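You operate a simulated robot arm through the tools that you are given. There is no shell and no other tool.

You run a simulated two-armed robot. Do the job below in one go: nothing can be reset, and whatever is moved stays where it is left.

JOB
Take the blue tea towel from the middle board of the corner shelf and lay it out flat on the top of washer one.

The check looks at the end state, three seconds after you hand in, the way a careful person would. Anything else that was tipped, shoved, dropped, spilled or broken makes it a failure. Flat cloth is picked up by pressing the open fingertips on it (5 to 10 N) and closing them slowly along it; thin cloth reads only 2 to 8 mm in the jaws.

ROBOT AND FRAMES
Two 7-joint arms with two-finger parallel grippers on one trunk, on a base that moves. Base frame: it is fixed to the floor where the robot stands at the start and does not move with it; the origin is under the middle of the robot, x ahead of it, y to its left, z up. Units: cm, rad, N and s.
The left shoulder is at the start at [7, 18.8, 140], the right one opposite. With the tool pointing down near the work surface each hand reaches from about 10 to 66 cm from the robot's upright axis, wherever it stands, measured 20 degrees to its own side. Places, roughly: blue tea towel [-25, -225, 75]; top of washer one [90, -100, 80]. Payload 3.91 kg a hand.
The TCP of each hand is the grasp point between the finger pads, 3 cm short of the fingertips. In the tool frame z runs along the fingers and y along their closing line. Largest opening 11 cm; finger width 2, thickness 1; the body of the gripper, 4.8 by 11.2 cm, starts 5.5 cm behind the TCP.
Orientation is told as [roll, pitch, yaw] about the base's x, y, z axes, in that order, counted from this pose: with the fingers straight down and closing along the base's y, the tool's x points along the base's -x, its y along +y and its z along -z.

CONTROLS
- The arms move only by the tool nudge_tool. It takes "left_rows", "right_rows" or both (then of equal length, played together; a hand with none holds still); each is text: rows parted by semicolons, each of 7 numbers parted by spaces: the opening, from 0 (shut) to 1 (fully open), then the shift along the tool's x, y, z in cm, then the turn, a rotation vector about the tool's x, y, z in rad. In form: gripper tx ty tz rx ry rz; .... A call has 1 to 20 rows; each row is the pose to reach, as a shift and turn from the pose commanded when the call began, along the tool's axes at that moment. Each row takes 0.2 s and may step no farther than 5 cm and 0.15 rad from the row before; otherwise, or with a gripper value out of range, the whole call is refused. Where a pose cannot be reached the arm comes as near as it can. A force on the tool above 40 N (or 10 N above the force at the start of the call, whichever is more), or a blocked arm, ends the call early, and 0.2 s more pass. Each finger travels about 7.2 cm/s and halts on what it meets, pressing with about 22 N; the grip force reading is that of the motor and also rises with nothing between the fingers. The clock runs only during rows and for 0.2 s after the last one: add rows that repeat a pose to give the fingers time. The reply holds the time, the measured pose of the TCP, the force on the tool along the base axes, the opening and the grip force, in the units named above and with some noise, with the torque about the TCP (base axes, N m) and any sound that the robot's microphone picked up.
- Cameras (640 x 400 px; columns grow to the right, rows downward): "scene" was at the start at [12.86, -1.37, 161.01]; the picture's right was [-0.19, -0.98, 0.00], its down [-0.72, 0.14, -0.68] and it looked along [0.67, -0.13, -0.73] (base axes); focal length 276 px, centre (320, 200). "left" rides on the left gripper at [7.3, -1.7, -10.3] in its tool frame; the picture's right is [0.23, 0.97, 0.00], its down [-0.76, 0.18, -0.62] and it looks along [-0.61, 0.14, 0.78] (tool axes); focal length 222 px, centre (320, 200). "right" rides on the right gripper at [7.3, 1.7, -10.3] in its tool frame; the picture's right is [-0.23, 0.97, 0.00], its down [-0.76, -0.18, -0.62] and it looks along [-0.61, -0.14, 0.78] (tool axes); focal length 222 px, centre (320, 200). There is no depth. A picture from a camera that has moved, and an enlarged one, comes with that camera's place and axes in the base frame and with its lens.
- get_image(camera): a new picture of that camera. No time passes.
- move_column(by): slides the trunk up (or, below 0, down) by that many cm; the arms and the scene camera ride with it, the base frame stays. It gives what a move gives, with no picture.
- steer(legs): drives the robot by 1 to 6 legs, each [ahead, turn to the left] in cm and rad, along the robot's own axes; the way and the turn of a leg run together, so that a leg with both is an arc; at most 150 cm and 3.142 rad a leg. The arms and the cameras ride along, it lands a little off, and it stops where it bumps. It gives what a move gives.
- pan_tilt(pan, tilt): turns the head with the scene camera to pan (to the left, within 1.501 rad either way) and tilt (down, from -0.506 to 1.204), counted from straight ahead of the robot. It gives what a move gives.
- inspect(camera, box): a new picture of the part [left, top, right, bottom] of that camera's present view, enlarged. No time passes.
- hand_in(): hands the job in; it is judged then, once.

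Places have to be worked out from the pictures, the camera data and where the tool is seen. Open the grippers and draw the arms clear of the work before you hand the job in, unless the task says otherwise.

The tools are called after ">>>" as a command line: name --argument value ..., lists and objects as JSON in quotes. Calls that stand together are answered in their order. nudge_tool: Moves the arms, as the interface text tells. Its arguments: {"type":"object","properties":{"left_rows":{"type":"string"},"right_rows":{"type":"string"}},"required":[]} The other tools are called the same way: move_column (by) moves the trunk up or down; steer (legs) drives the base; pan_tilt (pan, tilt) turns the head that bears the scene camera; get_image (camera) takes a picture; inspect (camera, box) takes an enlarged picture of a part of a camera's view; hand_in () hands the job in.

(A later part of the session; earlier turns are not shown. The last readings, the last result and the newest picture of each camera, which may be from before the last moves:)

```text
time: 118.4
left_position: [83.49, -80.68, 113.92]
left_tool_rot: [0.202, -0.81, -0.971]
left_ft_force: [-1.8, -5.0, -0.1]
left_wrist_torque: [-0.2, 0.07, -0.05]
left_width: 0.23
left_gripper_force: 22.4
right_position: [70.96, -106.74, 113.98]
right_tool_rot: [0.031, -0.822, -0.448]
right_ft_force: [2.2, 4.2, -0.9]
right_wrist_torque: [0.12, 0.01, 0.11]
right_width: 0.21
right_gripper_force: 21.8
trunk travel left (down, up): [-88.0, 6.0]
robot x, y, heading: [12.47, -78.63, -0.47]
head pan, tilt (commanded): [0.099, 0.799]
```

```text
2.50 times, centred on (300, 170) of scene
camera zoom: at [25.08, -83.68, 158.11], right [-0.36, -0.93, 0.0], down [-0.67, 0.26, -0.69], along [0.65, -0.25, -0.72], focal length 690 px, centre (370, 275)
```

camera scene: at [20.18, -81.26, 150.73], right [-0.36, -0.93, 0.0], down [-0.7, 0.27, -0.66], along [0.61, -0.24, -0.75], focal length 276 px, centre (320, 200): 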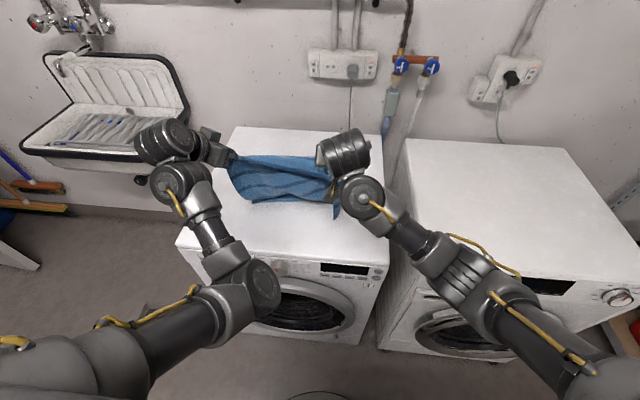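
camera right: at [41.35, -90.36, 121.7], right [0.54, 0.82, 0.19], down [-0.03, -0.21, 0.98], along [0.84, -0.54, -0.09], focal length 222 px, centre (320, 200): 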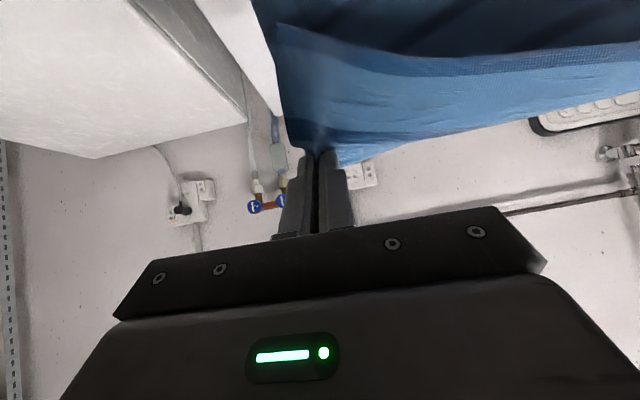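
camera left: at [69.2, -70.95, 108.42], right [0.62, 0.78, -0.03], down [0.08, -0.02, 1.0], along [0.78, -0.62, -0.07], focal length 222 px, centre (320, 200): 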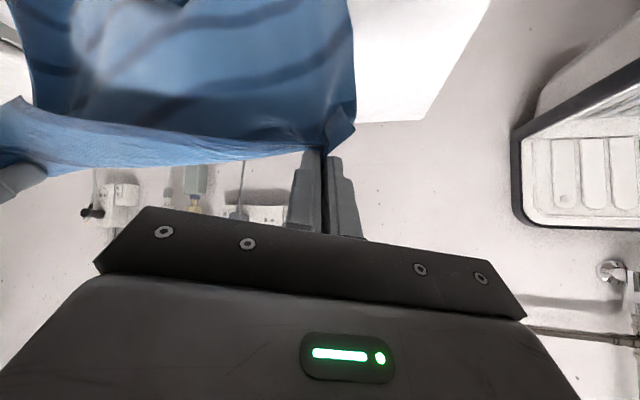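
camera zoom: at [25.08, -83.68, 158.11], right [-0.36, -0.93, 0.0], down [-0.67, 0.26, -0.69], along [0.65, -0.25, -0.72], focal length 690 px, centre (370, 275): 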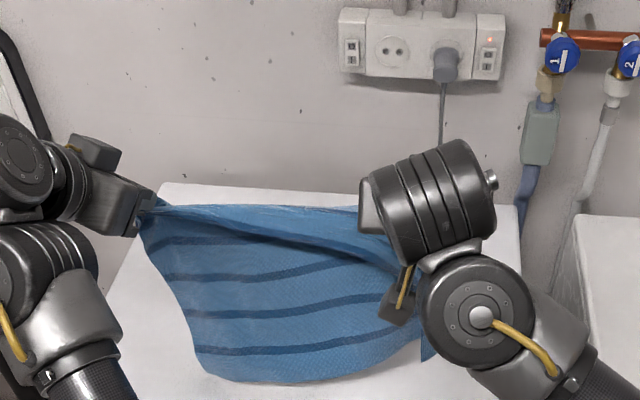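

The hem seems to be swinging just above the surface. I let a moment pass (tiny head move) and look again.

>>> pan_tilt --pan 0.1 --tilt 0.85

>>> inspect --camera "scene" --box '[190, 90, 410, 250]'

```text
time: 119.1
left_position: [83.18, -80.45, 114.33]
left_tool_rot: [0.207, -0.811, -0.977]
left_ft_force: [-2.6, -5.3, 0.1]
left_wrist_torque: [-0.16, 0.06, -0.02]
left_width: 0.24
left_gripper_force: 22.3
right_position: [70.44, -106.48, 114.19]
right_tool_rot: [0.032, -0.829, -0.447]
right_ft_force: [2.5, 5.2, -0.2]
right_wrist_torque: [0.1, -0.03, 0.14]
right_width: 0.21
right_gripper_force: 22.0
trunk travel left (down, up): [-88.0, 6.0]
robot x, y, heading: [12.47, -78.59, -0.469]
head pan, tilt (commanded): [0.099, 0.85]
```

```text
2.50 times, centred on (300, 170) of scene
camera zoom: at [24.26, -83.32, 157.78], right [-0.36, -0.93, 0.0], down [-0.7, 0.27, -0.66], along [0.62, -0.24, -0.75], focal length 690 px, centre (370, 275)
```

zoom: 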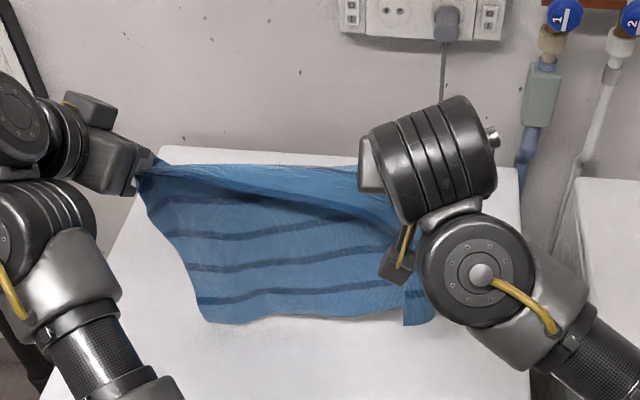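

The hem now just meets the surface at V≈114. I lower 2 cm, back 4 cm, and check that the hem stays.

>>> move_column --by -2

>>> inspect --camera "scene" --box '[190, 90, 410, 250]'

>>> steer --legs '[[-4, 0]]'

>>> pan_tilt --pan 0.1 --tilt 0.8

>>> inspect --camera "scene" --box '[190, 90, 410, 250]'

```text
time: 119.7
left_position: [82.95, -80.32, 112.48]
left_tool_rot: [0.208, -0.814, -0.976]
left_ft_force: [-2.2, -5.1, 0.8]
left_wrist_torque: [-0.17, 0.07, -0.05]
left_width: 0.23
left_gripper_force: 21.6
right_position: [70.38, -106.39, 112.32]
right_tool_rot: [0.031, -0.83, -0.449]
right_ft_force: [2.1, 5.1, -0.5]
right_wrist_torque: [0.13, -0.05, 0.11]
right_width: 0.25
right_gripper_force: 21.7
trunk travel left (down, up): [-86.0, 8.0]
robot x, y, heading: [12.37, -78.48, -0.466]
head pan, tilt (commanded): [0.099, 0.85]
```

```text
2.50 times, centred on (300, 170) of scene
camera zoom: at [24.06, -83.22, 155.8], right [-0.36, -0.93, 0.0], down [-0.7, 0.27, -0.66], along [0.62, -0.24, -0.75], focal length 690 px, centre (370, 275)
```

zoom: 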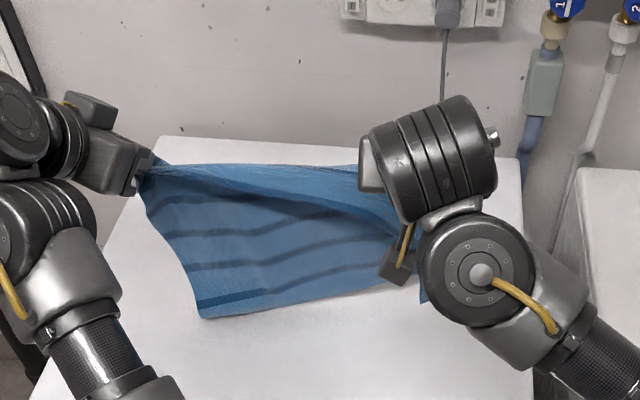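

```text
time: 120.6
left_position: [79.93, -78.8, 112.09]
left_tool_rot: [0.204, -0.808, -0.969]
left_ft_force: [-1.4, -5.7, -0.2]
left_wrist_torque: [-0.17, 0.09, -0.02]
left_width: 0.24
left_gripper_force: 22.5
right_position: [67.36, -104.96, 111.97]
right_tool_rot: [0.031, -0.825, -0.448]
right_ft_force: [3.5, 5.1, -0.5]
right_wrist_torque: [0.11, -0.03, 0.14]
right_width: 0.22
right_gripper_force: 21.7
trunk travel left (down, up): [-86.0, 8.0]
robot x, y, heading: [8.88, -76.41, -0.466]
head pan, tilt (commanded): [0.099, 0.85]
```

```text
time: 121.2
left_position: [79.54, -78.61, 112.46]
left_tool_rot: [0.207, -0.813, -0.976]
left_ft_force: [-2.1, -4.9, 0.4]
left_wrist_torque: [-0.12, 0.07, -0.06]
left_width: 0.24
left_gripper_force: 22.5
right_position: [67.0, -104.55, 112.24]
right_tool_rot: [0.032, -0.827, -0.448]
right_ft_force: [2.6, 5.9, 0.1]
right_wrist_torque: [0.13, -0.06, 0.15]
right_width: 0.2
right_gripper_force: 22.0
trunk travel left (down, up): [-86.0, 8.0]
robot x, y, heading: [8.93, -76.56, -0.468]
head pan, tilt (commanded): [0.099, 0.799]
```

```text
2.50 times, centred on (300, 170) of scene
camera zoom: at [20.9, -81.6, 156.19], right [-0.36, -0.93, 0.0], down [-0.67, 0.26, -0.7], along [0.65, -0.25, -0.72], focal length 690 px, centre (370, 275)
```

zoom: 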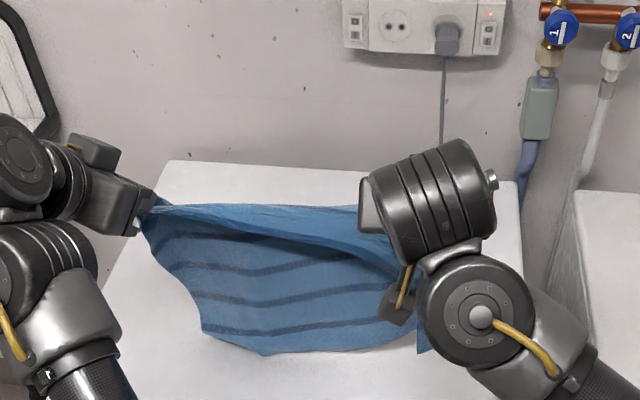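

The hem slides along with such a light touch. I will use the swing instead: lift until the hem is about 1 cm clear, drive forward 9 cm so it swings to the far side on stopping, and lower at once.

>>> move_column --by 3.5

>>> steer --legs '[[10, 0]]'

>>> move_column --by -7

>>> inspect --camera "scene" --box '[190, 90, 410, 250]'

```text
time: 122.0
left_position: [79.53, -78.67, 115.89]
left_tool_rot: [0.207, -0.813, -0.975]
left_ft_force: [-2.1, -5.5, 0.6]
left_wrist_torque: [-0.15, 0.09, -0.06]
left_width: 0.24
left_gripper_force: 22.1
right_position: [66.85, -104.71, 115.68]
right_tool_rot: [0.032, -0.828, -0.448]
right_ft_force: [2.4, 4.4, -0.3]
right_wrist_torque: [0.17, -0.05, 0.12]
right_width: 0.21
right_gripper_force: 22.0
trunk travel left (down, up): [-89.5, 4.5]
robot x, y, heading: [8.64, -76.63, -0.466]
head pan, tilt (commanded): [0.099, 0.799]
```

```text
time: 123.2
left_position: [87.5, -82.58, 116.57]
left_tool_rot: [0.214, -0.821, -0.979]
left_ft_force: [-2.8, -5.1, -0.1]
left_wrist_torque: [-0.19, 0.03, -0.06]
left_width: 0.25
left_gripper_force: 21.9
right_position: [74.71, -108.7, 116.43]
right_tool_rot: [0.031, -0.838, -0.448]
right_ft_force: [2.3, 5.9, -0.3]
right_wrist_torque: [0.16, -0.05, 0.15]
right_width: 0.2
right_gripper_force: 22.1
trunk travel left (down, up): [-89.5, 4.5]
robot x, y, heading: [17.53, -80.96, -0.471]
head pan, tilt (commanded): [0.099, 0.799]
```

```text
time: 124.3
left_position: [88.08, -82.89, 109.13]
left_tool_rot: [0.211, -0.816, -0.976]
left_ft_force: [-2.9, -5.9, -0.4]
left_wrist_torque: [-0.19, 0.05, -0.06]
left_width: 0.24
left_gripper_force: 22.1
right_position: [75.45, -109.05, 109.03]
right_tool_rot: [0.032, -0.831, -0.45]
right_ft_force: [2.4, 7.0, 0.1]
right_wrist_torque: [0.11, -0.07, 0.14]
right_width: 0.22
right_gripper_force: 22.0
trunk travel left (down, up): [-82.5, 11.5]
robot x, y, heading: [17.46, -80.57, -0.466]
head pan, tilt (commanded): [0.099, 0.799]
```

```text
2.50 times, centred on (300, 170) of scene
camera zoom: at [29.45, -85.94, 152.72], right [-0.36, -0.93, 0.0], down [-0.67, 0.26, -0.7], along [0.65, -0.25, -0.72], focal length 690 px, centre (370, 275)
```

zoom: 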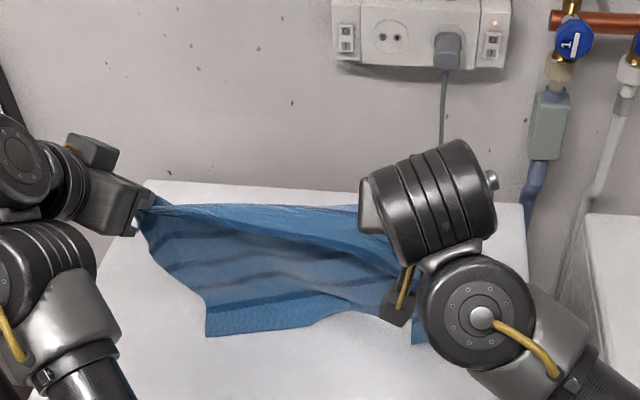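

This worked better: the hem's middle is at V≈122, beyond the hands (118). I lower 5 cm more and look.

>>> move_column --by -5

>>> inspect --camera "scene" --box '[190, 90, 410, 250]'

```text
time: 125.2
left_position: [88.19, -83.12, 104.0]
left_tool_rot: [0.208, -0.814, -0.975]
left_ft_force: [-2.4, -5.9, -0.3]
left_wrist_torque: [-0.19, 0.07, -0.09]
left_width: 0.24
left_gripper_force: 22.1
right_position: [75.58, -109.11, 103.76]
right_tool_rot: [0.032, -0.829, -0.449]
right_ft_force: [2.7, 5.6, -0.6]
right_wrist_torque: [0.13, -0.03, 0.13]
right_width: 0.22
right_gripper_force: 22.0
trunk travel left (down, up): [-77.5, 16.5]
robot x, y, heading: [17.52, -80.82, -0.47]
head pan, tilt (commanded): [0.099, 0.799]
```

```text
2.50 times, centred on (300, 170) of scene
camera zoom: at [29.61, -86.01, 147.7], right [-0.36, -0.93, 0.0], down [-0.67, 0.26, -0.7], along [0.65, -0.25, -0.72], focal length 690 px, centre (370, 275)
```

zoom: 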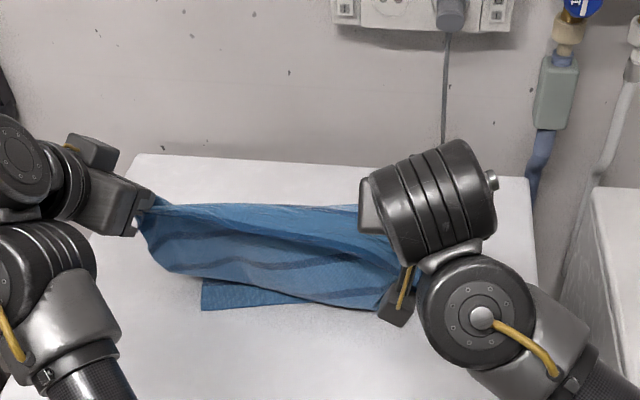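

The sheet now bulges towards me over the hem, which stays further back. Backing should straighten it: I back 6 cm and look.

>>> steer --legs '[[-6, 0]]'

>>> inspect --camera "scene" --box '[190, 90, 410, 250]'

>>> get_image --camera "left"

```text
time: 126.2
left_position: [82.98, -80.38, 103.83]
left_tool_rot: [0.207, -0.814, -0.974]
left_ft_force: [-2.4, -6.5, -0.2]
left_wrist_torque: [-0.22, 0.08, -0.07]
left_width: 0.24
left_gripper_force: 21.7
right_position: [70.22, -106.43, 103.82]
right_tool_rot: [0.031, -0.831, -0.449]
right_ft_force: [2.5, 5.9, -0.2]
right_wrist_torque: [0.16, -0.05, 0.16]
right_width: 0.22
right_gripper_force: 21.5
trunk travel left (down, up): [-77.5, 16.5]
robot x, y, heading: [12.37, -78.44, -0.469]
head pan, tilt (commanded): [0.099, 0.799]
```

```text
2.50 times, centred on (300, 170) of scene
camera zoom: at [24.41, -83.37, 147.68], right [-0.36, -0.93, 0.0], down [-0.67, 0.26, -0.7], along [0.65, -0.25, -0.72], focal length 690 px, centre (370, 275)
```

zoom: 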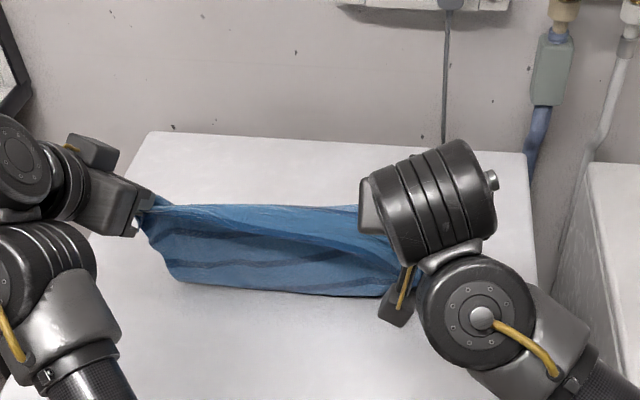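

```text
taken
camera left: at [73.05, -72.54, 105.37], right [0.62, 0.79, -0.03], down [0.07, -0.02, 1.0], along [0.78, -0.62, -0.07], focal length 222 px, centre (320, 200)
```

left: 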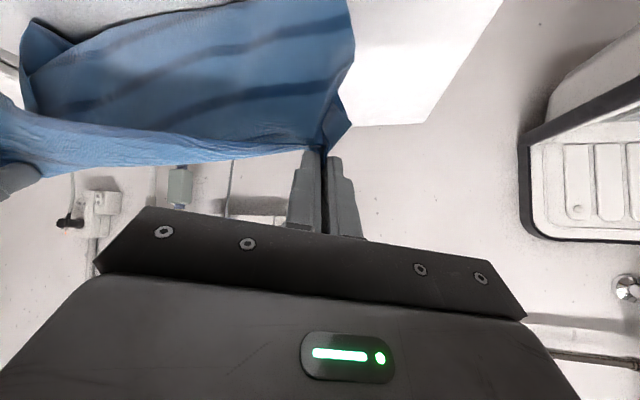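

Now it lies properly: the sheet bends at V≈116 and about 10 cm already lies beyond it on the far side, no hem showing. I continue lowering and backing in 3 cm steps.

>>> move_column --by -3

>>> steer --legs '[[-3, 0]]'

>>> move_column --by -3

>>> steer --legs '[[-4, 0]]'

>>> inspect --camera "scene" --box '[190, 90, 410, 250]'

```text
time: 126.9
left_position: [82.94, -80.26, 101.04]
left_tool_rot: [0.212, -0.812, -0.976]
left_ft_force: [-2.5, -6.4, 0.5]
left_wrist_torque: [-0.14, 0.09, -0.09]
left_width: 0.24
left_gripper_force: 22.4
right_position: [70.11, -106.3, 100.92]
right_tool_rot: [0.031, -0.831, -0.447]
right_ft_force: [2.5, 6.1, -0.3]
right_wrist_torque: [0.13, -0.04, 0.13]
right_width: 0.23
right_gripper_force: 22.2
trunk travel left (down, up): [-74.5, 19.5]
robot x, y, heading: [12.26, -78.23, -0.468]
head pan, tilt (commanded): [0.099, 0.799]
```

```text
time: 127.8
left_position: [80.56, -79.09, 100.83]
left_tool_rot: [0.207, -0.813, -0.975]
left_ft_force: [-2.2, -6.1, 0.0]
left_wrist_torque: [-0.15, 0.09, -0.05]
left_width: 0.24
left_gripper_force: 22.4
right_position: [67.81, -105.08, 100.76]
right_tool_rot: [0.031, -0.828, -0.45]
right_ft_force: [2.8, 6.0, -0.4]
right_wrist_torque: [0.14, -0.03, 0.16]
right_width: 0.2
right_gripper_force: 22.0
trunk travel left (down, up): [-74.5, 19.5]
robot x, y, heading: [9.83, -77.04, -0.463]
head pan, tilt (commanded): [0.099, 0.799]
```

```text
time: 128.5
left_position: [80.32, -78.89, 97.97]
left_tool_rot: [0.208, -0.814, -0.977]
left_ft_force: [-3.0, -6.5, 0.0]
left_wrist_torque: [-0.17, 0.09, -0.09]
left_width: 0.26
left_gripper_force: 21.8
right_position: [67.58, -105.05, 97.89]
right_tool_rot: [0.03, -0.831, -0.451]
right_ft_force: [2.4, 6.9, -0.5]
right_wrist_torque: [0.15, -0.07, 0.17]
right_width: 0.2
right_gripper_force: 21.7
trunk travel left (down, up): [-71.5, 22.5]
robot x, y, heading: [9.48, -76.97, -0.469]
head pan, tilt (commanded): [0.099, 0.799]
```

```text
time: 129.4
left_position: [76.7, -77.24, 97.9]
left_tool_rot: [0.208, -0.813, -0.975]
left_ft_force: [-3.5, -6.6, 0.3]
left_wrist_torque: [-0.2, 0.1, -0.08]
left_width: 0.28
left_gripper_force: 22.2
right_position: [64.12, -103.31, 97.78]
right_tool_rot: [0.031, -0.83, -0.45]
right_ft_force: [3.2, 6.0, -0.5]
right_wrist_torque: [0.14, -0.06, 0.16]
right_width: 0.24
right_gripper_force: 22.3
trunk travel left (down, up): [-71.5, 22.5]
robot x, y, heading: [6.12, -75.19, -0.469]
head pan, tilt (commanded): [0.099, 0.799]
```

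```text
2.50 times, centred on (300, 170) of scene
camera zoom: at [18.16, -80.21, 141.68], right [-0.36, -0.93, 0.0], down [-0.67, 0.26, -0.7], along [0.65, -0.25, -0.72], focal length 690 px, centre (370, 275)
```

zoom: 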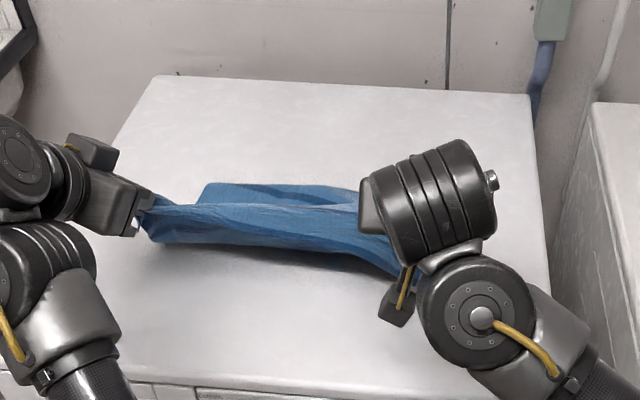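

Now the far part shows lying flat behind the hands (hem at V≈122). I keep lowering and backing.

>>> move_column --by -3

>>> steer --legs '[[-4, 0]]'

>>> move_column --by -3

>>> steer --legs '[[-4, 0]]'

>>> inspect --camera "scene" --box '[190, 90, 410, 250]'

```text
time: 130.1
left_position: [76.71, -77.11, 94.88]
left_tool_rot: [0.211, -0.814, -0.977]
left_ft_force: [-2.9, -6.0, 0.8]
left_wrist_torque: [-0.15, 0.09, -0.05]
left_width: 0.28
left_gripper_force: 21.8
right_position: [63.98, -103.21, 94.85]
right_tool_rot: [0.032, -0.83, -0.449]
right_ft_force: [2.5, 6.1, 0.4]
right_wrist_torque: [0.14, -0.06, 0.16]
right_width: 0.21
right_gripper_force: 21.1
trunk travel left (down, up): [-68.5, 25.5]
robot x, y, heading: [6.13, -74.97, -0.466]
head pan, tilt (commanded): [0.099, 0.799]
```

```text
time: 131.0
left_position: [73.11, -75.4, 95.08]
left_tool_rot: [0.209, -0.814, -0.975]
left_ft_force: [-2.9, -6.0, -0.3]
left_wrist_torque: [-0.18, 0.06, -0.05]
left_width: 0.23
left_gripper_force: 22.0
right_position: [60.35, -101.5, 94.84]
right_tool_rot: [0.033, -0.83, -0.45]
right_ft_force: [3.8, 5.3, 0.2]
right_wrist_torque: [0.18, -0.03, 0.14]
right_width: 0.19
right_gripper_force: 21.9
trunk travel left (down, up): [-68.5, 25.5]
robot x, y, heading: [2.76, -73.28, -0.469]
head pan, tilt (commanded): [0.099, 0.799]
```

```text
time: 131.8
left_position: [73.24, -75.39, 91.97]
left_tool_rot: [0.211, -0.812, -0.976]
left_ft_force: [-2.8, -6.3, -0.5]
left_wrist_torque: [-0.19, 0.02, -0.05]
left_width: 0.24
left_gripper_force: 22.5
right_position: [60.51, -101.49, 91.87]
right_tool_rot: [0.033, -0.829, -0.45]
right_ft_force: [2.9, 5.8, 0.4]
right_wrist_torque: [0.15, -0.09, 0.15]
right_width: 0.21
right_gripper_force: 22.1
trunk travel left (down, up): [-65.5, 28.5]
robot x, y, heading: [2.7, -73.34, -0.466]
head pan, tilt (commanded): [0.099, 0.799]
```

```text
time: 132.6
left_position: [69.64, -73.64, 91.97]
left_tool_rot: [0.211, -0.813, -0.974]
left_ft_force: [-2.3, -6.9, 0.3]
left_wrist_torque: [-0.2, 0.06, -0.05]
left_width: 0.26
left_gripper_force: 22.4
right_position: [56.84, -99.69, 91.83]
right_tool_rot: [0.032, -0.83, -0.451]
right_ft_force: [3.2, 6.2, 0.0]
right_wrist_torque: [0.15, -0.08, 0.15]
right_width: 0.22
right_gripper_force: 22.7
trunk travel left (down, up): [-65.5, 28.5]
robot x, y, heading: [-1.31, -71.77, -0.467]
head pan, tilt (commanded): [0.099, 0.799]
```

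```text
2.50 times, centred on (300, 170) of scene
camera zoom: at [10.89, -76.55, 135.7], right [-0.36, -0.93, 0.0], down [-0.67, 0.26, -0.7], along [0.65, -0.25, -0.72], focal length 690 px, centre (370, 275)
```

zoom: 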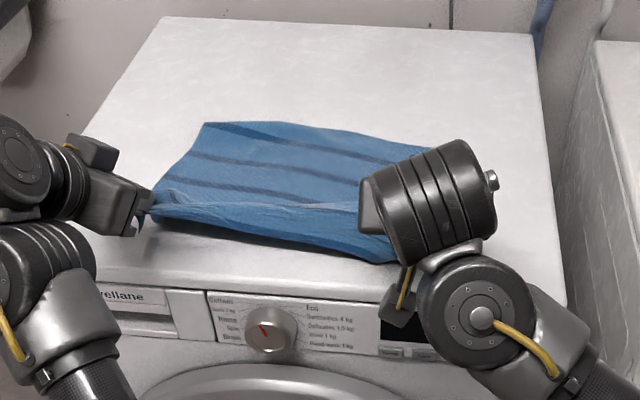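

The towel now lies out nicely behind the grips (hem at V≈119), with only the last 5 cm raised; the front-edge strip hangs on my side and there are 7 cm of washer top in front of it. I lower straight down so the strip spreads towards me, 2 cm first.

>>> move_column --by -2

>>> inspect --camera "scene" --box '[210, 120, 390, 240]'

>>> get_image --camera "right"

>>> get_image --camera "left"

```text
time: 133.3
left_position: [69.56, -73.7, 90.1]
left_tool_rot: [0.211, -0.813, -0.978]
left_ft_force: [-3.0, -5.8, 0.7]
left_wrist_torque: [-0.16, 0.1, -0.09]
left_width: 0.24
left_gripper_force: 22.1
right_position: [56.9, -99.68, 89.86]
right_tool_rot: [0.032, -0.831, -0.449]
right_ft_force: [2.5, 6.4, -0.1]
right_wrist_torque: [0.15, -0.06, 0.14]
right_width: 0.21
right_gripper_force: 21.9
trunk travel left (down, up): [-63.5, 30.5]
robot x, y, heading: [-1.27, -70.91, -0.468]
head pan, tilt (commanded): [0.099, 0.799]
```

```text
3.33 times, centred on (300, 180) of scene
camera zoom: at [10.92, -76.57, 133.71], right [-0.36, -0.93, 0.0], down [-0.67, 0.26, -0.7], along [0.65, -0.25, -0.72], focal length 921 px, centre (387, 267)
```

zoom: 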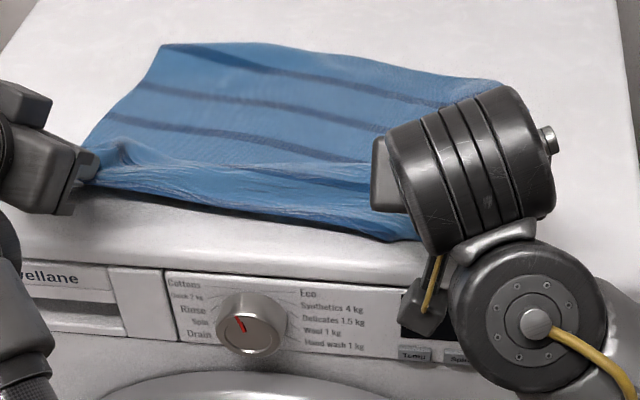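

```text
taken
camera right: at [46.24, -92.94, 91.46], right [0.54, 0.82, 0.19], down [-0.03, -0.2, 0.98], along [0.84, -0.54, -0.08], focal length 222 px, centre (320, 200)
```

right: 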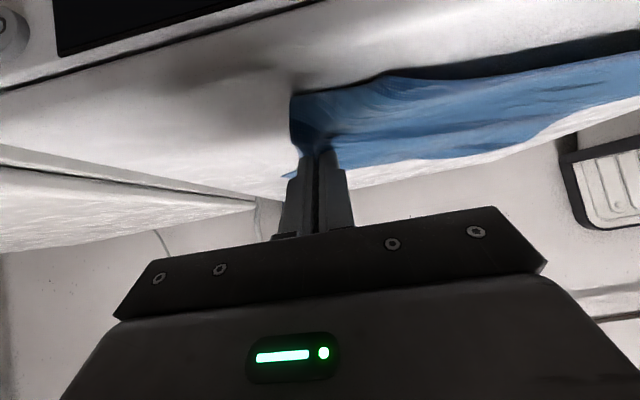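

```text
taken
camera left: at [59.67, -65.74, 91.49], right [0.62, 0.79, -0.02], down [0.07, -0.02, 1.0], along [0.78, -0.62, -0.06], focal length 222 px, centre (320, 200)
```

left: 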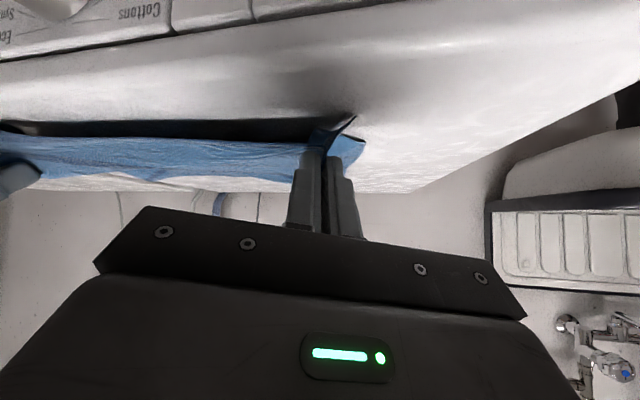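

The strip is spreading towards me as hoped (its hem near V≈94, ridge 97.5). I lower another 1.3 cm.

>>> move_column --by -1.3

>>> inspect --camera "scene" --box '[210, 120, 390, 240]'

>>> get_image --camera "right"

>>> get_image --camera "left"

```text
time: 133.9
left_position: [69.65, -73.58, 88.71]
left_tool_rot: [0.211, -0.812, -0.975]
left_ft_force: [-2.5, -5.3, -0.5]
left_wrist_torque: [-0.15, 0.1, -0.06]
left_width: 0.26
left_gripper_force: 22.0
right_position: [56.99, -99.71, 88.56]
right_tool_rot: [0.031, -0.829, -0.451]
right_ft_force: [3.6, 6.1, -1.1]
right_wrist_torque: [0.15, -0.09, 0.15]
right_width: 0.23
right_gripper_force: 21.9
trunk travel left (down, up): [-62.2, 31.8]
robot x, y, heading: [-1.31, -71.48, -0.466]
head pan, tilt (commanded): [0.099, 0.799]
```

```text
3.33 times, centred on (300, 180) of scene
camera zoom: at [10.96, -76.59, 132.4], right [-0.36, -0.93, 0.0], down [-0.67, 0.26, -0.7], along [0.65, -0.25, -0.72], focal length 921 px, centre (387, 267)
```

zoom: 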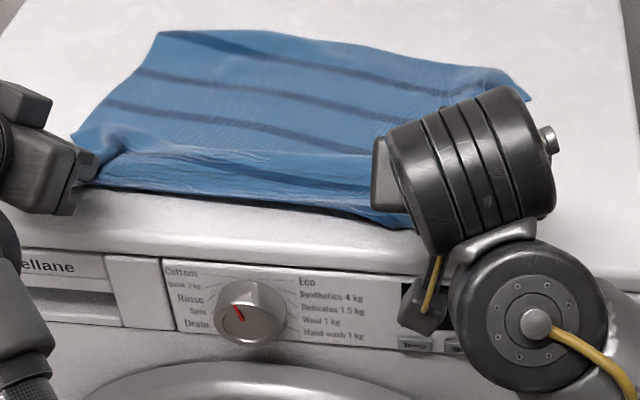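

```text
taken
camera right: at [46.27, -92.98, 90.13], right [0.54, 0.82, 0.19], down [-0.03, -0.2, 0.98], along [0.84, -0.54, -0.08], focal length 222 px, centre (320, 200)
```

right: 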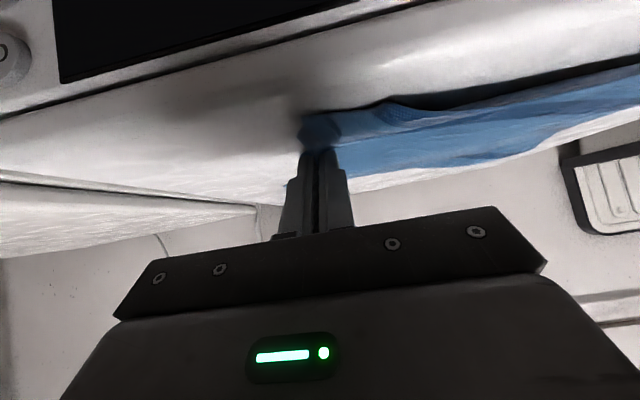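

```text
taken
camera left: at [59.69, -65.76, 90.15], right [0.62, 0.79, -0.03], down [0.07, -0.02, 1.0], along [0.78, -0.62, -0.06], focal length 222 px, centre (320, 200)
```

left: 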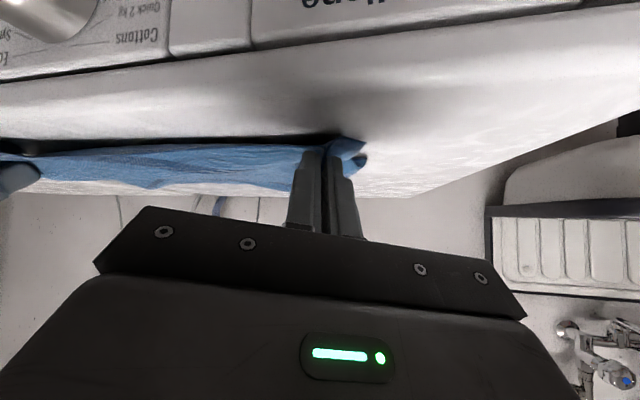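

The front strip now lies spread towards me on the washer top with about 4 cm to spare, and the body is flat. I lower 0.4 cm more and open both grippers a little to let go.

>>> move_column --by -0.4

>>> nudge_tool --left_rows "0.05 0 0 0 0 0 0; 0.1 0 0 0 0 0 0; 0.15 0 0 0 0 0 0; 0.2 0 0 0 0 0 0; 0.25 0 0 0 0 0 0; 0.25 0 0 0 0 0 0" --right_rows "0.05 0 0 0 0 0 0; 0.1 0 0 0 0 0 0; 0.15 0 0 0 0 0 0; 0.2 0 0 0 0 0 0; 0.25 0 0 0 0 0 0; 0.25 0 0 0 0 0 0"

>>> inspect --camera "scene" --box '[210, 120, 390, 240]'

>>> get_image --camera "right"

>>> get_image --camera "left"

```text
time: 134.4
left_position: [69.7, -73.55, 88.3]
left_tool_rot: [0.211, -0.813, -0.975]
left_ft_force: [-2.2, -6.5, 0.7]
left_wrist_torque: [-0.19, 0.06, -0.06]
left_width: 0.28
left_gripper_force: 22.5
right_position: [56.94, -99.74, 88.19]
right_tool_rot: [0.031, -0.83, -0.45]
right_ft_force: [2.2, 6.3, -0.5]
right_wrist_torque: [0.13, -0.07, 0.14]
right_width: 0.18
right_gripper_force: 21.8
trunk travel left (down, up): [-61.8, 32.2]
robot x, y, heading: [-1.01, -71.49, -0.466]
head pan, tilt (commanded): [0.099, 0.799]
```

```text
time: 135.8
left_position: [69.77, -73.6, 88.28]
left_tool_rot: [0.21, -0.812, -0.976]
left_ft_force: [-0.2, 1.1, 0.1]
left_wrist_torque: [-0.04, 0.01, 0.02]
left_width: 2.74
left_gripper_force: 0.1
right_position: [57.0, -99.73, 88.1]
right_tool_rot: [0.031, -0.83, -0.451]
right_ft_force: [0.0, 0.9, -0.9]
right_wrist_torque: [0.01, -0.03, 0.01]
right_width: 2.77
right_gripper_force: 0.1
trunk travel left (down, up): [-61.8, 32.2]
robot x, y, heading: [-0.76, -71.55, -0.466]
head pan, tilt (commanded): [0.099, 0.799]
```

```text
3.33 times, centred on (300, 180) of scene
camera zoom: at [10.98, -76.6, 132.0], right [-0.36, -0.93, 0.0], down [-0.67, 0.26, -0.7], along [0.65, -0.25, -0.72], focal length 921 px, centre (387, 267)
```

zoom: 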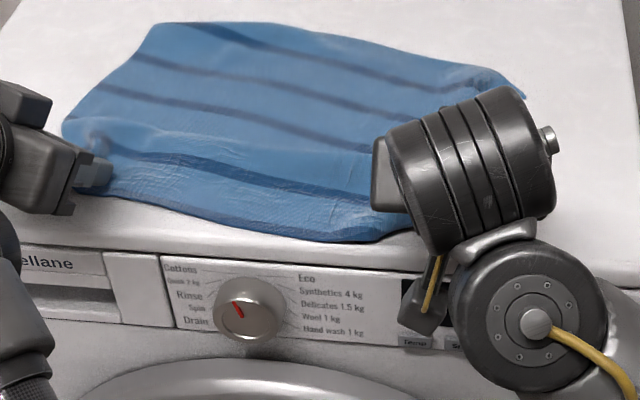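

```text
taken
camera right: at [46.29, -92.99, 89.72], right [0.54, 0.82, 0.19], down [-0.03, -0.2, 0.98], along [0.84, -0.54, -0.08], focal length 222 px, centre (320, 200)
```

right: 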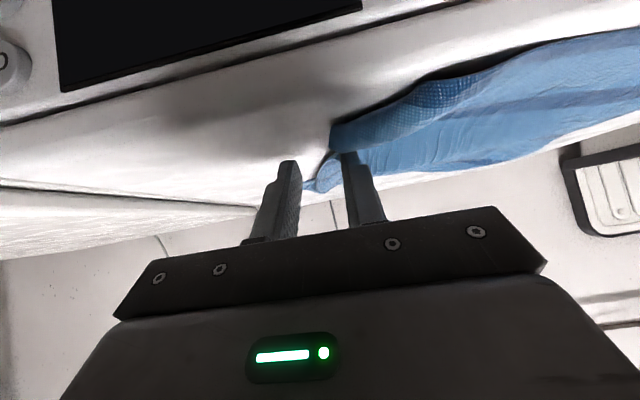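

```text
taken
camera left: at [59.71, -65.76, 89.74], right [0.62, 0.79, -0.03], down [0.07, -0.02, 1.0], along [0.78, -0.62, -0.06], focal length 222 px, centre (320, 200)
```

left: 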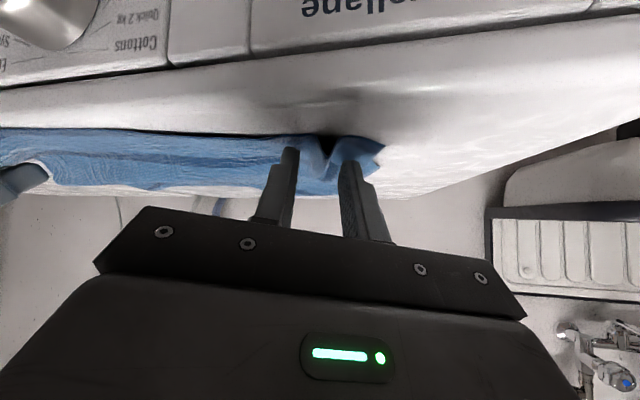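

Both grips are released and the cloth settled flatter. I raise the trunk 10 cm to lift the hands clear, then look.

>>> move_column --by 10

>>> steer --legs '[[-15, 0]]'

>>> get_image --camera "scene"

>>> inspect --camera "scene" --box '[180, 80, 400, 220]'

```text
time: 137.2
left_position: [69.65, -73.61, 98.25]
left_tool_rot: [0.21, -0.811, -0.975]
left_ft_force: [0.5, 0.6, 0.0]
left_wrist_torque: [0.02, 0.04, -0.05]
left_width: 2.74
left_gripper_force: 0.0
right_position: [56.85, -99.67, 98.17]
right_tool_rot: [0.032, -0.829, -0.451]
right_ft_force: [-0.1, 0.5, 0.4]
right_wrist_torque: [0.03, 0.01, 0.01]
right_width: 2.76
right_gripper_force: 0.0
trunk travel left (down, up): [-71.8, 22.2]
robot x, y, heading: [-1.08, -71.49, -0.468]
head pan, tilt (commanded): [0.099, 0.799]
```

```text
time: 138.6
left_position: [56.21, -66.82, 98.34]
left_tool_rot: [0.21, -0.813, -0.977]
left_ft_force: [-0.4, -0.5, -0.1]
left_wrist_torque: [0.03, -0.01, -0.03]
left_width: 2.77
left_gripper_force: 0.1
right_position: [43.43, -92.9, 98.07]
right_tool_rot: [0.032, -0.828, -0.451]
right_ft_force: [-0.3, 0.1, 0.2]
right_wrist_torque: [-0.02, 0.02, 0.0]
right_width: 2.77
right_gripper_force: 0.0
trunk travel left (down, up): [-71.8, 22.2]
robot x, y, heading: [-14.47, -64.54, -0.472]
head pan, tilt (commanded): [0.099, 0.799]
```

```text
taken
camera scene: at [-2.45, -69.79, 141.99], right [-0.36, -0.93, 0.0], down [-0.67, 0.26, -0.7], along [0.65, -0.25, -0.72], focal length 276 px, centre (320, 200)
```

scene: 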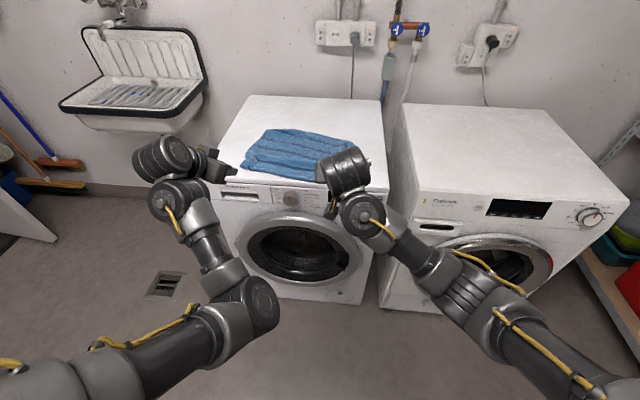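

```text
2.86 times, centred on (290, 150) of scene
camera zoom: at [-2.45, -69.79, 141.99], right [-0.36, -0.93, 0.0], down [-0.67, 0.26, -0.7], along [0.65, -0.25, -0.72], focal length 789 px, centre (406, 343)
```

zoom: 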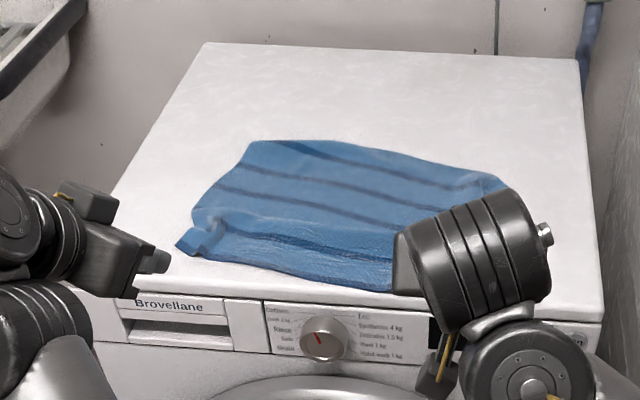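

Good so far. I back off a bit more and raise the trunk for a clear view of the whole towel.

>>> move_column --by 20

>>> steer --legs '[[-10, 0.25]]'

>>> pan_tilt --pan -0.25 --tilt 0.7

>>> get_image --camera "scene"

```text
time: 140.7
left_position: [56.21, -66.82, 118.22]
left_tool_rot: [0.212, -0.812, -0.978]
left_ft_force: [0.0, 0.6, 0.1]
left_wrist_torque: [0.02, -0.02, 0.0]
left_width: 2.76
left_gripper_force: 0.1
right_position: [43.43, -93.0, 118.15]
right_tool_rot: [0.032, -0.83, -0.449]
right_ft_force: [0.4, -0.8, 0.1]
right_wrist_torque: [-0.01, 0.0, -0.02]
right_width: 2.76
right_gripper_force: 0.1
trunk travel left (down, up): [-91.8, 2.2]
robot x, y, heading: [-14.62, -64.95, -0.469]
head pan, tilt (commanded): [0.099, 0.799]
```

```text
time: 142.0
left_position: [45.39, -45.9, 118.16]
left_tool_rot: [0.207, -0.811, -0.727]
left_ft_force: [0.7, -0.1, -0.1]
left_wrist_torque: [-0.02, 0.0, 0.0]
left_width: 2.76
left_gripper_force: 0.0
right_position: [39.39, -74.56, 118.08]
right_tool_rot: [0.03, -0.827, -0.204]
right_ft_force: [-0.4, 0.5, -0.9]
right_wrist_torque: [-0.01, 0.01, 0.0]
right_width: 2.75
right_gripper_force: 0.1
trunk travel left (down, up): [-91.8, 2.2]
robot x, y, heading: [-23.91, -61.13, -0.224]
head pan, tilt (commanded): [0.099, 0.799]
```

```text
time: 142.8
left_position: [45.09, -45.82, 118.24]
left_tool_rot: [0.212, -0.812, -0.73]
left_ft_force: [-0.8, -0.6, 0.0]
left_wrist_torque: [-0.02, 0.0, 0.04]
left_width: 2.76
left_gripper_force: 0.1
right_position: [39.29, -74.4, 118.18]
right_tool_rot: [0.031, -0.829, -0.202]
right_ft_force: [0.2, -0.3, 0.4]
right_wrist_torque: [0.01, 0.04, 0.02]
right_width: 2.78
right_gripper_force: 0.0
trunk travel left (down, up): [-91.8, 2.2]
robot x, y, heading: [-24.21, -61.43, -0.216]
head pan, tilt (commanded): [-0.25, 0.7]
```

```text
taken
camera scene: at [-11.45, -66.13, 162.83], right [-0.45, -0.89, 0.0], down [-0.57, 0.29, -0.77], along [0.68, -0.35, -0.64], focal length 276 px, centre (320, 200)
```

scene: 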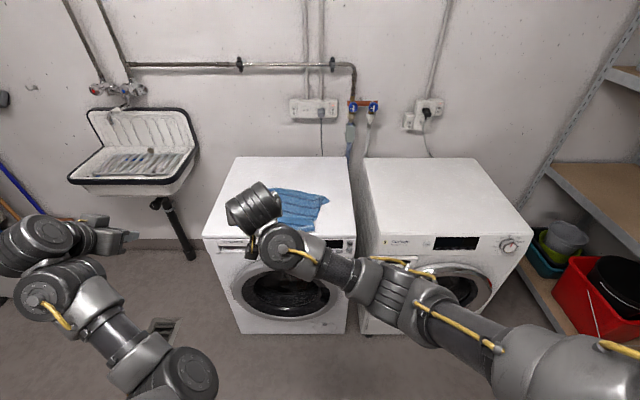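

The right arm is in the way; I turn the robot further left and pan right for a clear view.

>>> steer --legs '[[0, 0.45]]'

>>> pan_tilt --pan -0.7 --tilt 0.7

>>> get_image --camera "scene"

>>> inspect --camera "scene" --box '[220, 130, 380, 240]'

```text
time: 144.5
left_position: [31.66, -17.58, 118.21]
left_tool_rot: [0.208, -0.81, -0.28]
left_ft_force: [0.3, 0.4, -0.2]
left_wrist_torque: [0.03, -0.03, -0.01]
left_width: 2.73
left_gripper_force: 0.1
right_position: [38.67, -45.83, 118.07]
right_tool_rot: [0.031, -0.827, 0.246]
right_ft_force: [-0.2, 0.4, -0.4]
right_wrist_torque: [0.02, -0.01, 0.04]
right_width: 2.76
right_gripper_force: 0.1
trunk travel left (down, up): [-91.8, 2.2]
robot x, y, heading: [-23.92, -61.39, 0.221]
head pan, tilt (commanded): [-0.25, 0.7]
```

```text
time: 145.4
left_position: [31.67, -17.58, 118.16]
left_tool_rot: [0.21, -0.81, -0.28]
left_ft_force: [-0.2, 0.6, 0.5]
left_wrist_torque: [-0.02, -0.02, 0.02]
left_width: 2.78
left_gripper_force: 0.1
right_position: [38.71, -45.74, 117.99]
right_tool_rot: [0.03, -0.828, 0.247]
right_ft_force: [-0.2, -0.9, -0.8]
right_wrist_torque: [0.0, 0.0, 0.01]
right_width: 2.77
right_gripper_force: 0.2
trunk travel left (down, up): [-91.8, 2.2]
robot x, y, heading: [-23.9, -61.63, 0.223]
head pan, tilt (commanded): [-0.7, 0.7]
```

```text
taken
camera scene: at [-11.37, -63.92, 162.82], right [-0.45, -0.89, 0.0], down [-0.57, 0.29, -0.76], along [0.68, -0.35, -0.64], focal length 276 px, centre (320, 200)
```

scene: 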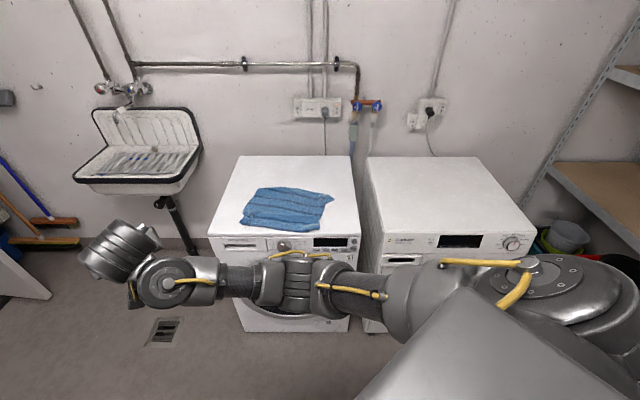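

```text
3.64 times, centred on (300, 185) of scene
camera zoom: at [-11.37, -63.92, 162.82], right [-0.45, -0.89, 0.0], down [-0.57, 0.29, -0.76], along [0.68, -0.35, -0.64], focal length 1004 px, centre (393, 254)
```

zoom: 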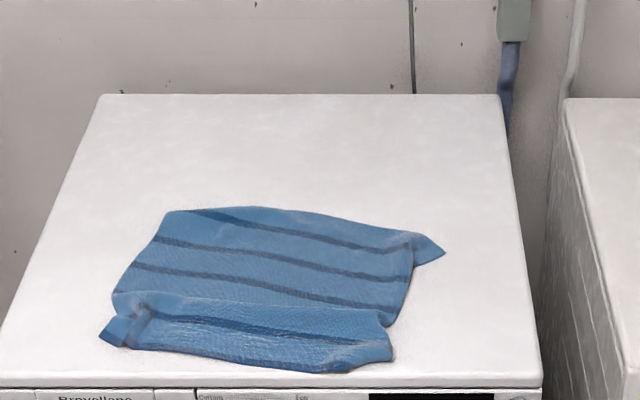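

The towel lies on washer one; I enlarge further to judge the remaining wrinkles.

>>> inspect --camera "scene" --box '[240, 178, 340, 238]'

```text
6.40 times, centred on (290, 208) of scene
camera zoom: at [-11.37, -63.92, 162.82], right [-0.45, -0.89, 0.0], down [-0.57, 0.29, -0.76], along [0.68, -0.35, -0.64], focal length 1768 px, centre (512, 149)
```

zoom: 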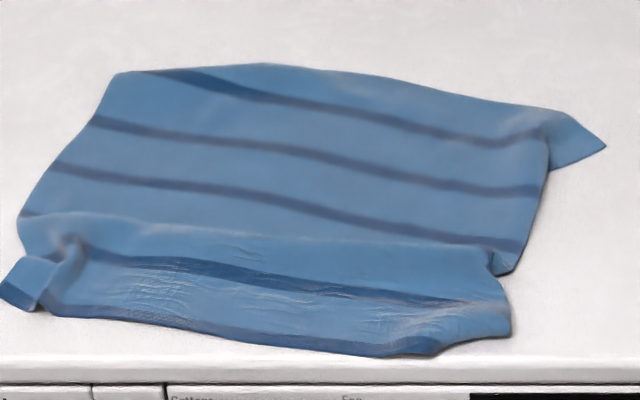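

The towel is all on the top, but about a quarter of its size is lost in folds: the right edge is tucked under (its back-right corner tip pokes out), and there is a tuck near the front. I go back in front of washer one, hands high, to take the two back corners and draw them out.

>>> steer --legs '[[0, -0.686], [38, 0]]'

>>> pan_tilt --pan 0.1 --tilt 0.9

>>> get_image --camera "scene"

```text
time: 149.7
left_position: [80.75, -79.74, 118.17]
left_tool_rot: [0.211, -0.809, -0.971]
left_ft_force: [0.2, 0.1, 0.1]
left_wrist_torque: [-0.04, 0.0, 0.0]
left_width: 2.74
left_gripper_force: 0.2
right_position: [68.35, -106.13, 118.13]
right_tool_rot: [0.033, -0.83, -0.446]
right_ft_force: [0.4, -0.3, 0.4]
right_wrist_torque: [0.03, -0.05, -0.01]
right_width: 2.75
right_gripper_force: 0.0
trunk travel left (down, up): [-91.8, 2.2]
robot x, y, heading: [10.05, -78.4, -0.465]
head pan, tilt (commanded): [-0.7, 0.7]
```

```text
time: 150.8
left_position: [80.84, -79.78, 118.14]
left_tool_rot: [0.21, -0.81, -0.971]
left_ft_force: [-0.5, 0.8, 0.4]
left_wrist_torque: [-0.02, 0.01, 0.03]
left_width: 2.75
left_gripper_force: 0.1
right_position: [68.34, -106.11, 118.13]
right_tool_rot: [0.032, -0.83, -0.444]
right_ft_force: [0.1, 0.1, -0.3]
right_wrist_torque: [-0.04, -0.02, 0.01]
right_width: 2.75
right_gripper_force: 0.2
trunk travel left (down, up): [-91.8, 2.2]
robot x, y, heading: [10.15, -78.49, -0.463]
head pan, tilt (commanded): [0.099, 0.901]
```

```text
taken
camera scene: at [21.79, -83.08, 161.21], right [-0.36, -0.93, 0.0], down [-0.73, 0.28, -0.62], along [0.58, -0.22, -0.78], focal length 276 px, centre (320, 200)
```

scene: 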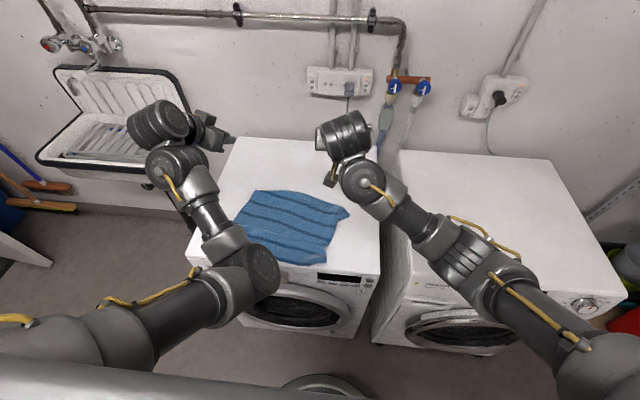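

A clear view now (my base front also shows: it reaches about 27 cm ahead of my axis). I enlarge the towel.

>>> inspect --camera "scene" --box '[200, 160, 400, 290]'

```text
3.08 times, centred on (300, 225) of scene
camera zoom: at [21.79, -83.08, 161.21], right [-0.36, -0.93, 0.0], down [-0.73, 0.28, -0.62], along [0.58, -0.22, -0.78], focal length 850 px, centre (382, 123)
```

zoom: 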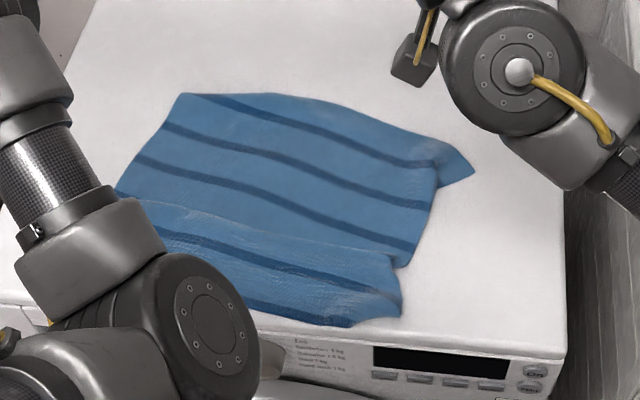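

Back-right tip at about (69,110) in my washer frame (U right, V back), back-left corner at (35,119), front edge near 92. I will anchor the left part with the left fingertips while the right hand pinches the back-right corner and draws it back and right. I place the right hand over that corner.

>>> nudge_tool --right_rows "0.24 -0.5 -0.9 0.5 0 0 0; 0.24 -0.945 -1.8 1.03 0 0 0; 0.24 -0.945 -1.8 1.03 0 0 0"

>>> move_column --by -27

>>> pan_tilt --pan 0.0 --tilt 0.75

>>> get_image --camera "scene"

>>> get_image --camera "right"

>>> get_image --camera "left"

```text
time: 151.6
left_position: [80.89, -79.75, 118.08]
left_tool_rot: [0.209, -0.809, -0.968]
left_ft_force: [-0.1, 0.2, 0.1]
left_wrist_torque: [-0.03, 0.03, -0.03]
left_width: 2.75
left_gripper_force: 0.1
right_position: [68.86, -108.29, 118.1]
right_tool_rot: [0.033, -0.829, -0.443]
right_ft_force: [-0.3, -0.4, 0.4]
right_wrist_torque: [0.0, 0.0, 0.0]
right_width: 2.64
right_gripper_force: 0.0
trunk travel left (down, up): [-91.8, 2.2]
robot x, y, heading: [10.41, -78.34, -0.464]
head pan, tilt (commanded): [0.099, 0.901]
```

```text
time: 154.4
left_position: [80.96, -79.82, 91.01]
left_tool_rot: [0.211, -0.81, -0.971]
left_ft_force: [0.2, -0.2, -0.8]
left_wrist_torque: [-0.02, 0.02, -0.03]
left_width: 2.74
left_gripper_force: 0.1
right_position: [68.9, -108.27, 91.07]
right_tool_rot: [0.03, -0.83, -0.444]
right_ft_force: [0.0, -0.3, -0.3]
right_wrist_torque: [0.0, 0.0, -0.02]
right_width: 2.64
right_gripper_force: 0.0
trunk travel left (down, up): [-64.8, 29.2]
robot x, y, heading: [10.18, -78.31, -0.463]
head pan, tilt (commanded): [0.099, 0.901]
```

```text
time: 155.1
left_position: [80.92, -79.8, 91.13]
left_tool_rot: [0.211, -0.81, -0.971]
left_ft_force: [0.3, -0.1, 0.8]
left_wrist_torque: [-0.01, -0.01, -0.02]
left_width: 2.77
left_gripper_force: 0.0
right_position: [68.76, -108.32, 91.19]
right_tool_rot: [0.031, -0.828, -0.442]
right_ft_force: [-0.5, 0.1, 1.0]
right_wrist_torque: [-0.05, 0.04, -0.02]
right_width: 2.65
right_gripper_force: 0.0
trunk travel left (down, up): [-64.8, 29.2]
robot x, y, heading: [10.26, -78.39, -0.468]
head pan, tilt (commanded): [0.0, 0.75]
```

```text
taken
camera scene: at [22.19, -84.09, 135.39], right [-0.45, -0.9, 0.0], down [-0.61, 0.3, -0.73], along [0.65, -0.33, -0.68], focal length 276 px, centre (320, 200)
```

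scene: 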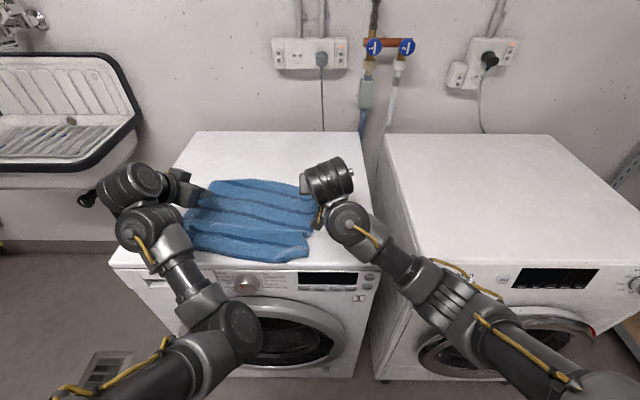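

```text
taken
camera right: at [58.24, -101.61, 92.72], right [0.54, 0.82, 0.19], down [-0.03, -0.2, 0.98], along [0.84, -0.53, -0.08], focal length 222 px, centre (320, 200)
```

right: 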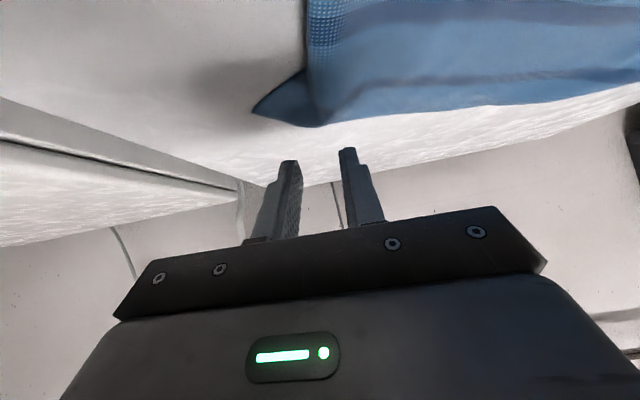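

```text
taken
camera left: at [70.92, -72.07, 92.62], right [0.61, 0.79, -0.02], down [0.07, -0.02, 1.0], along [0.79, -0.61, -0.07], focal length 222 px, centre (320, 200)
```

left: 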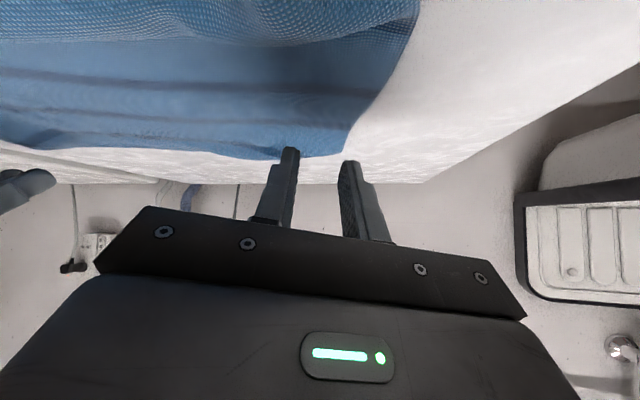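

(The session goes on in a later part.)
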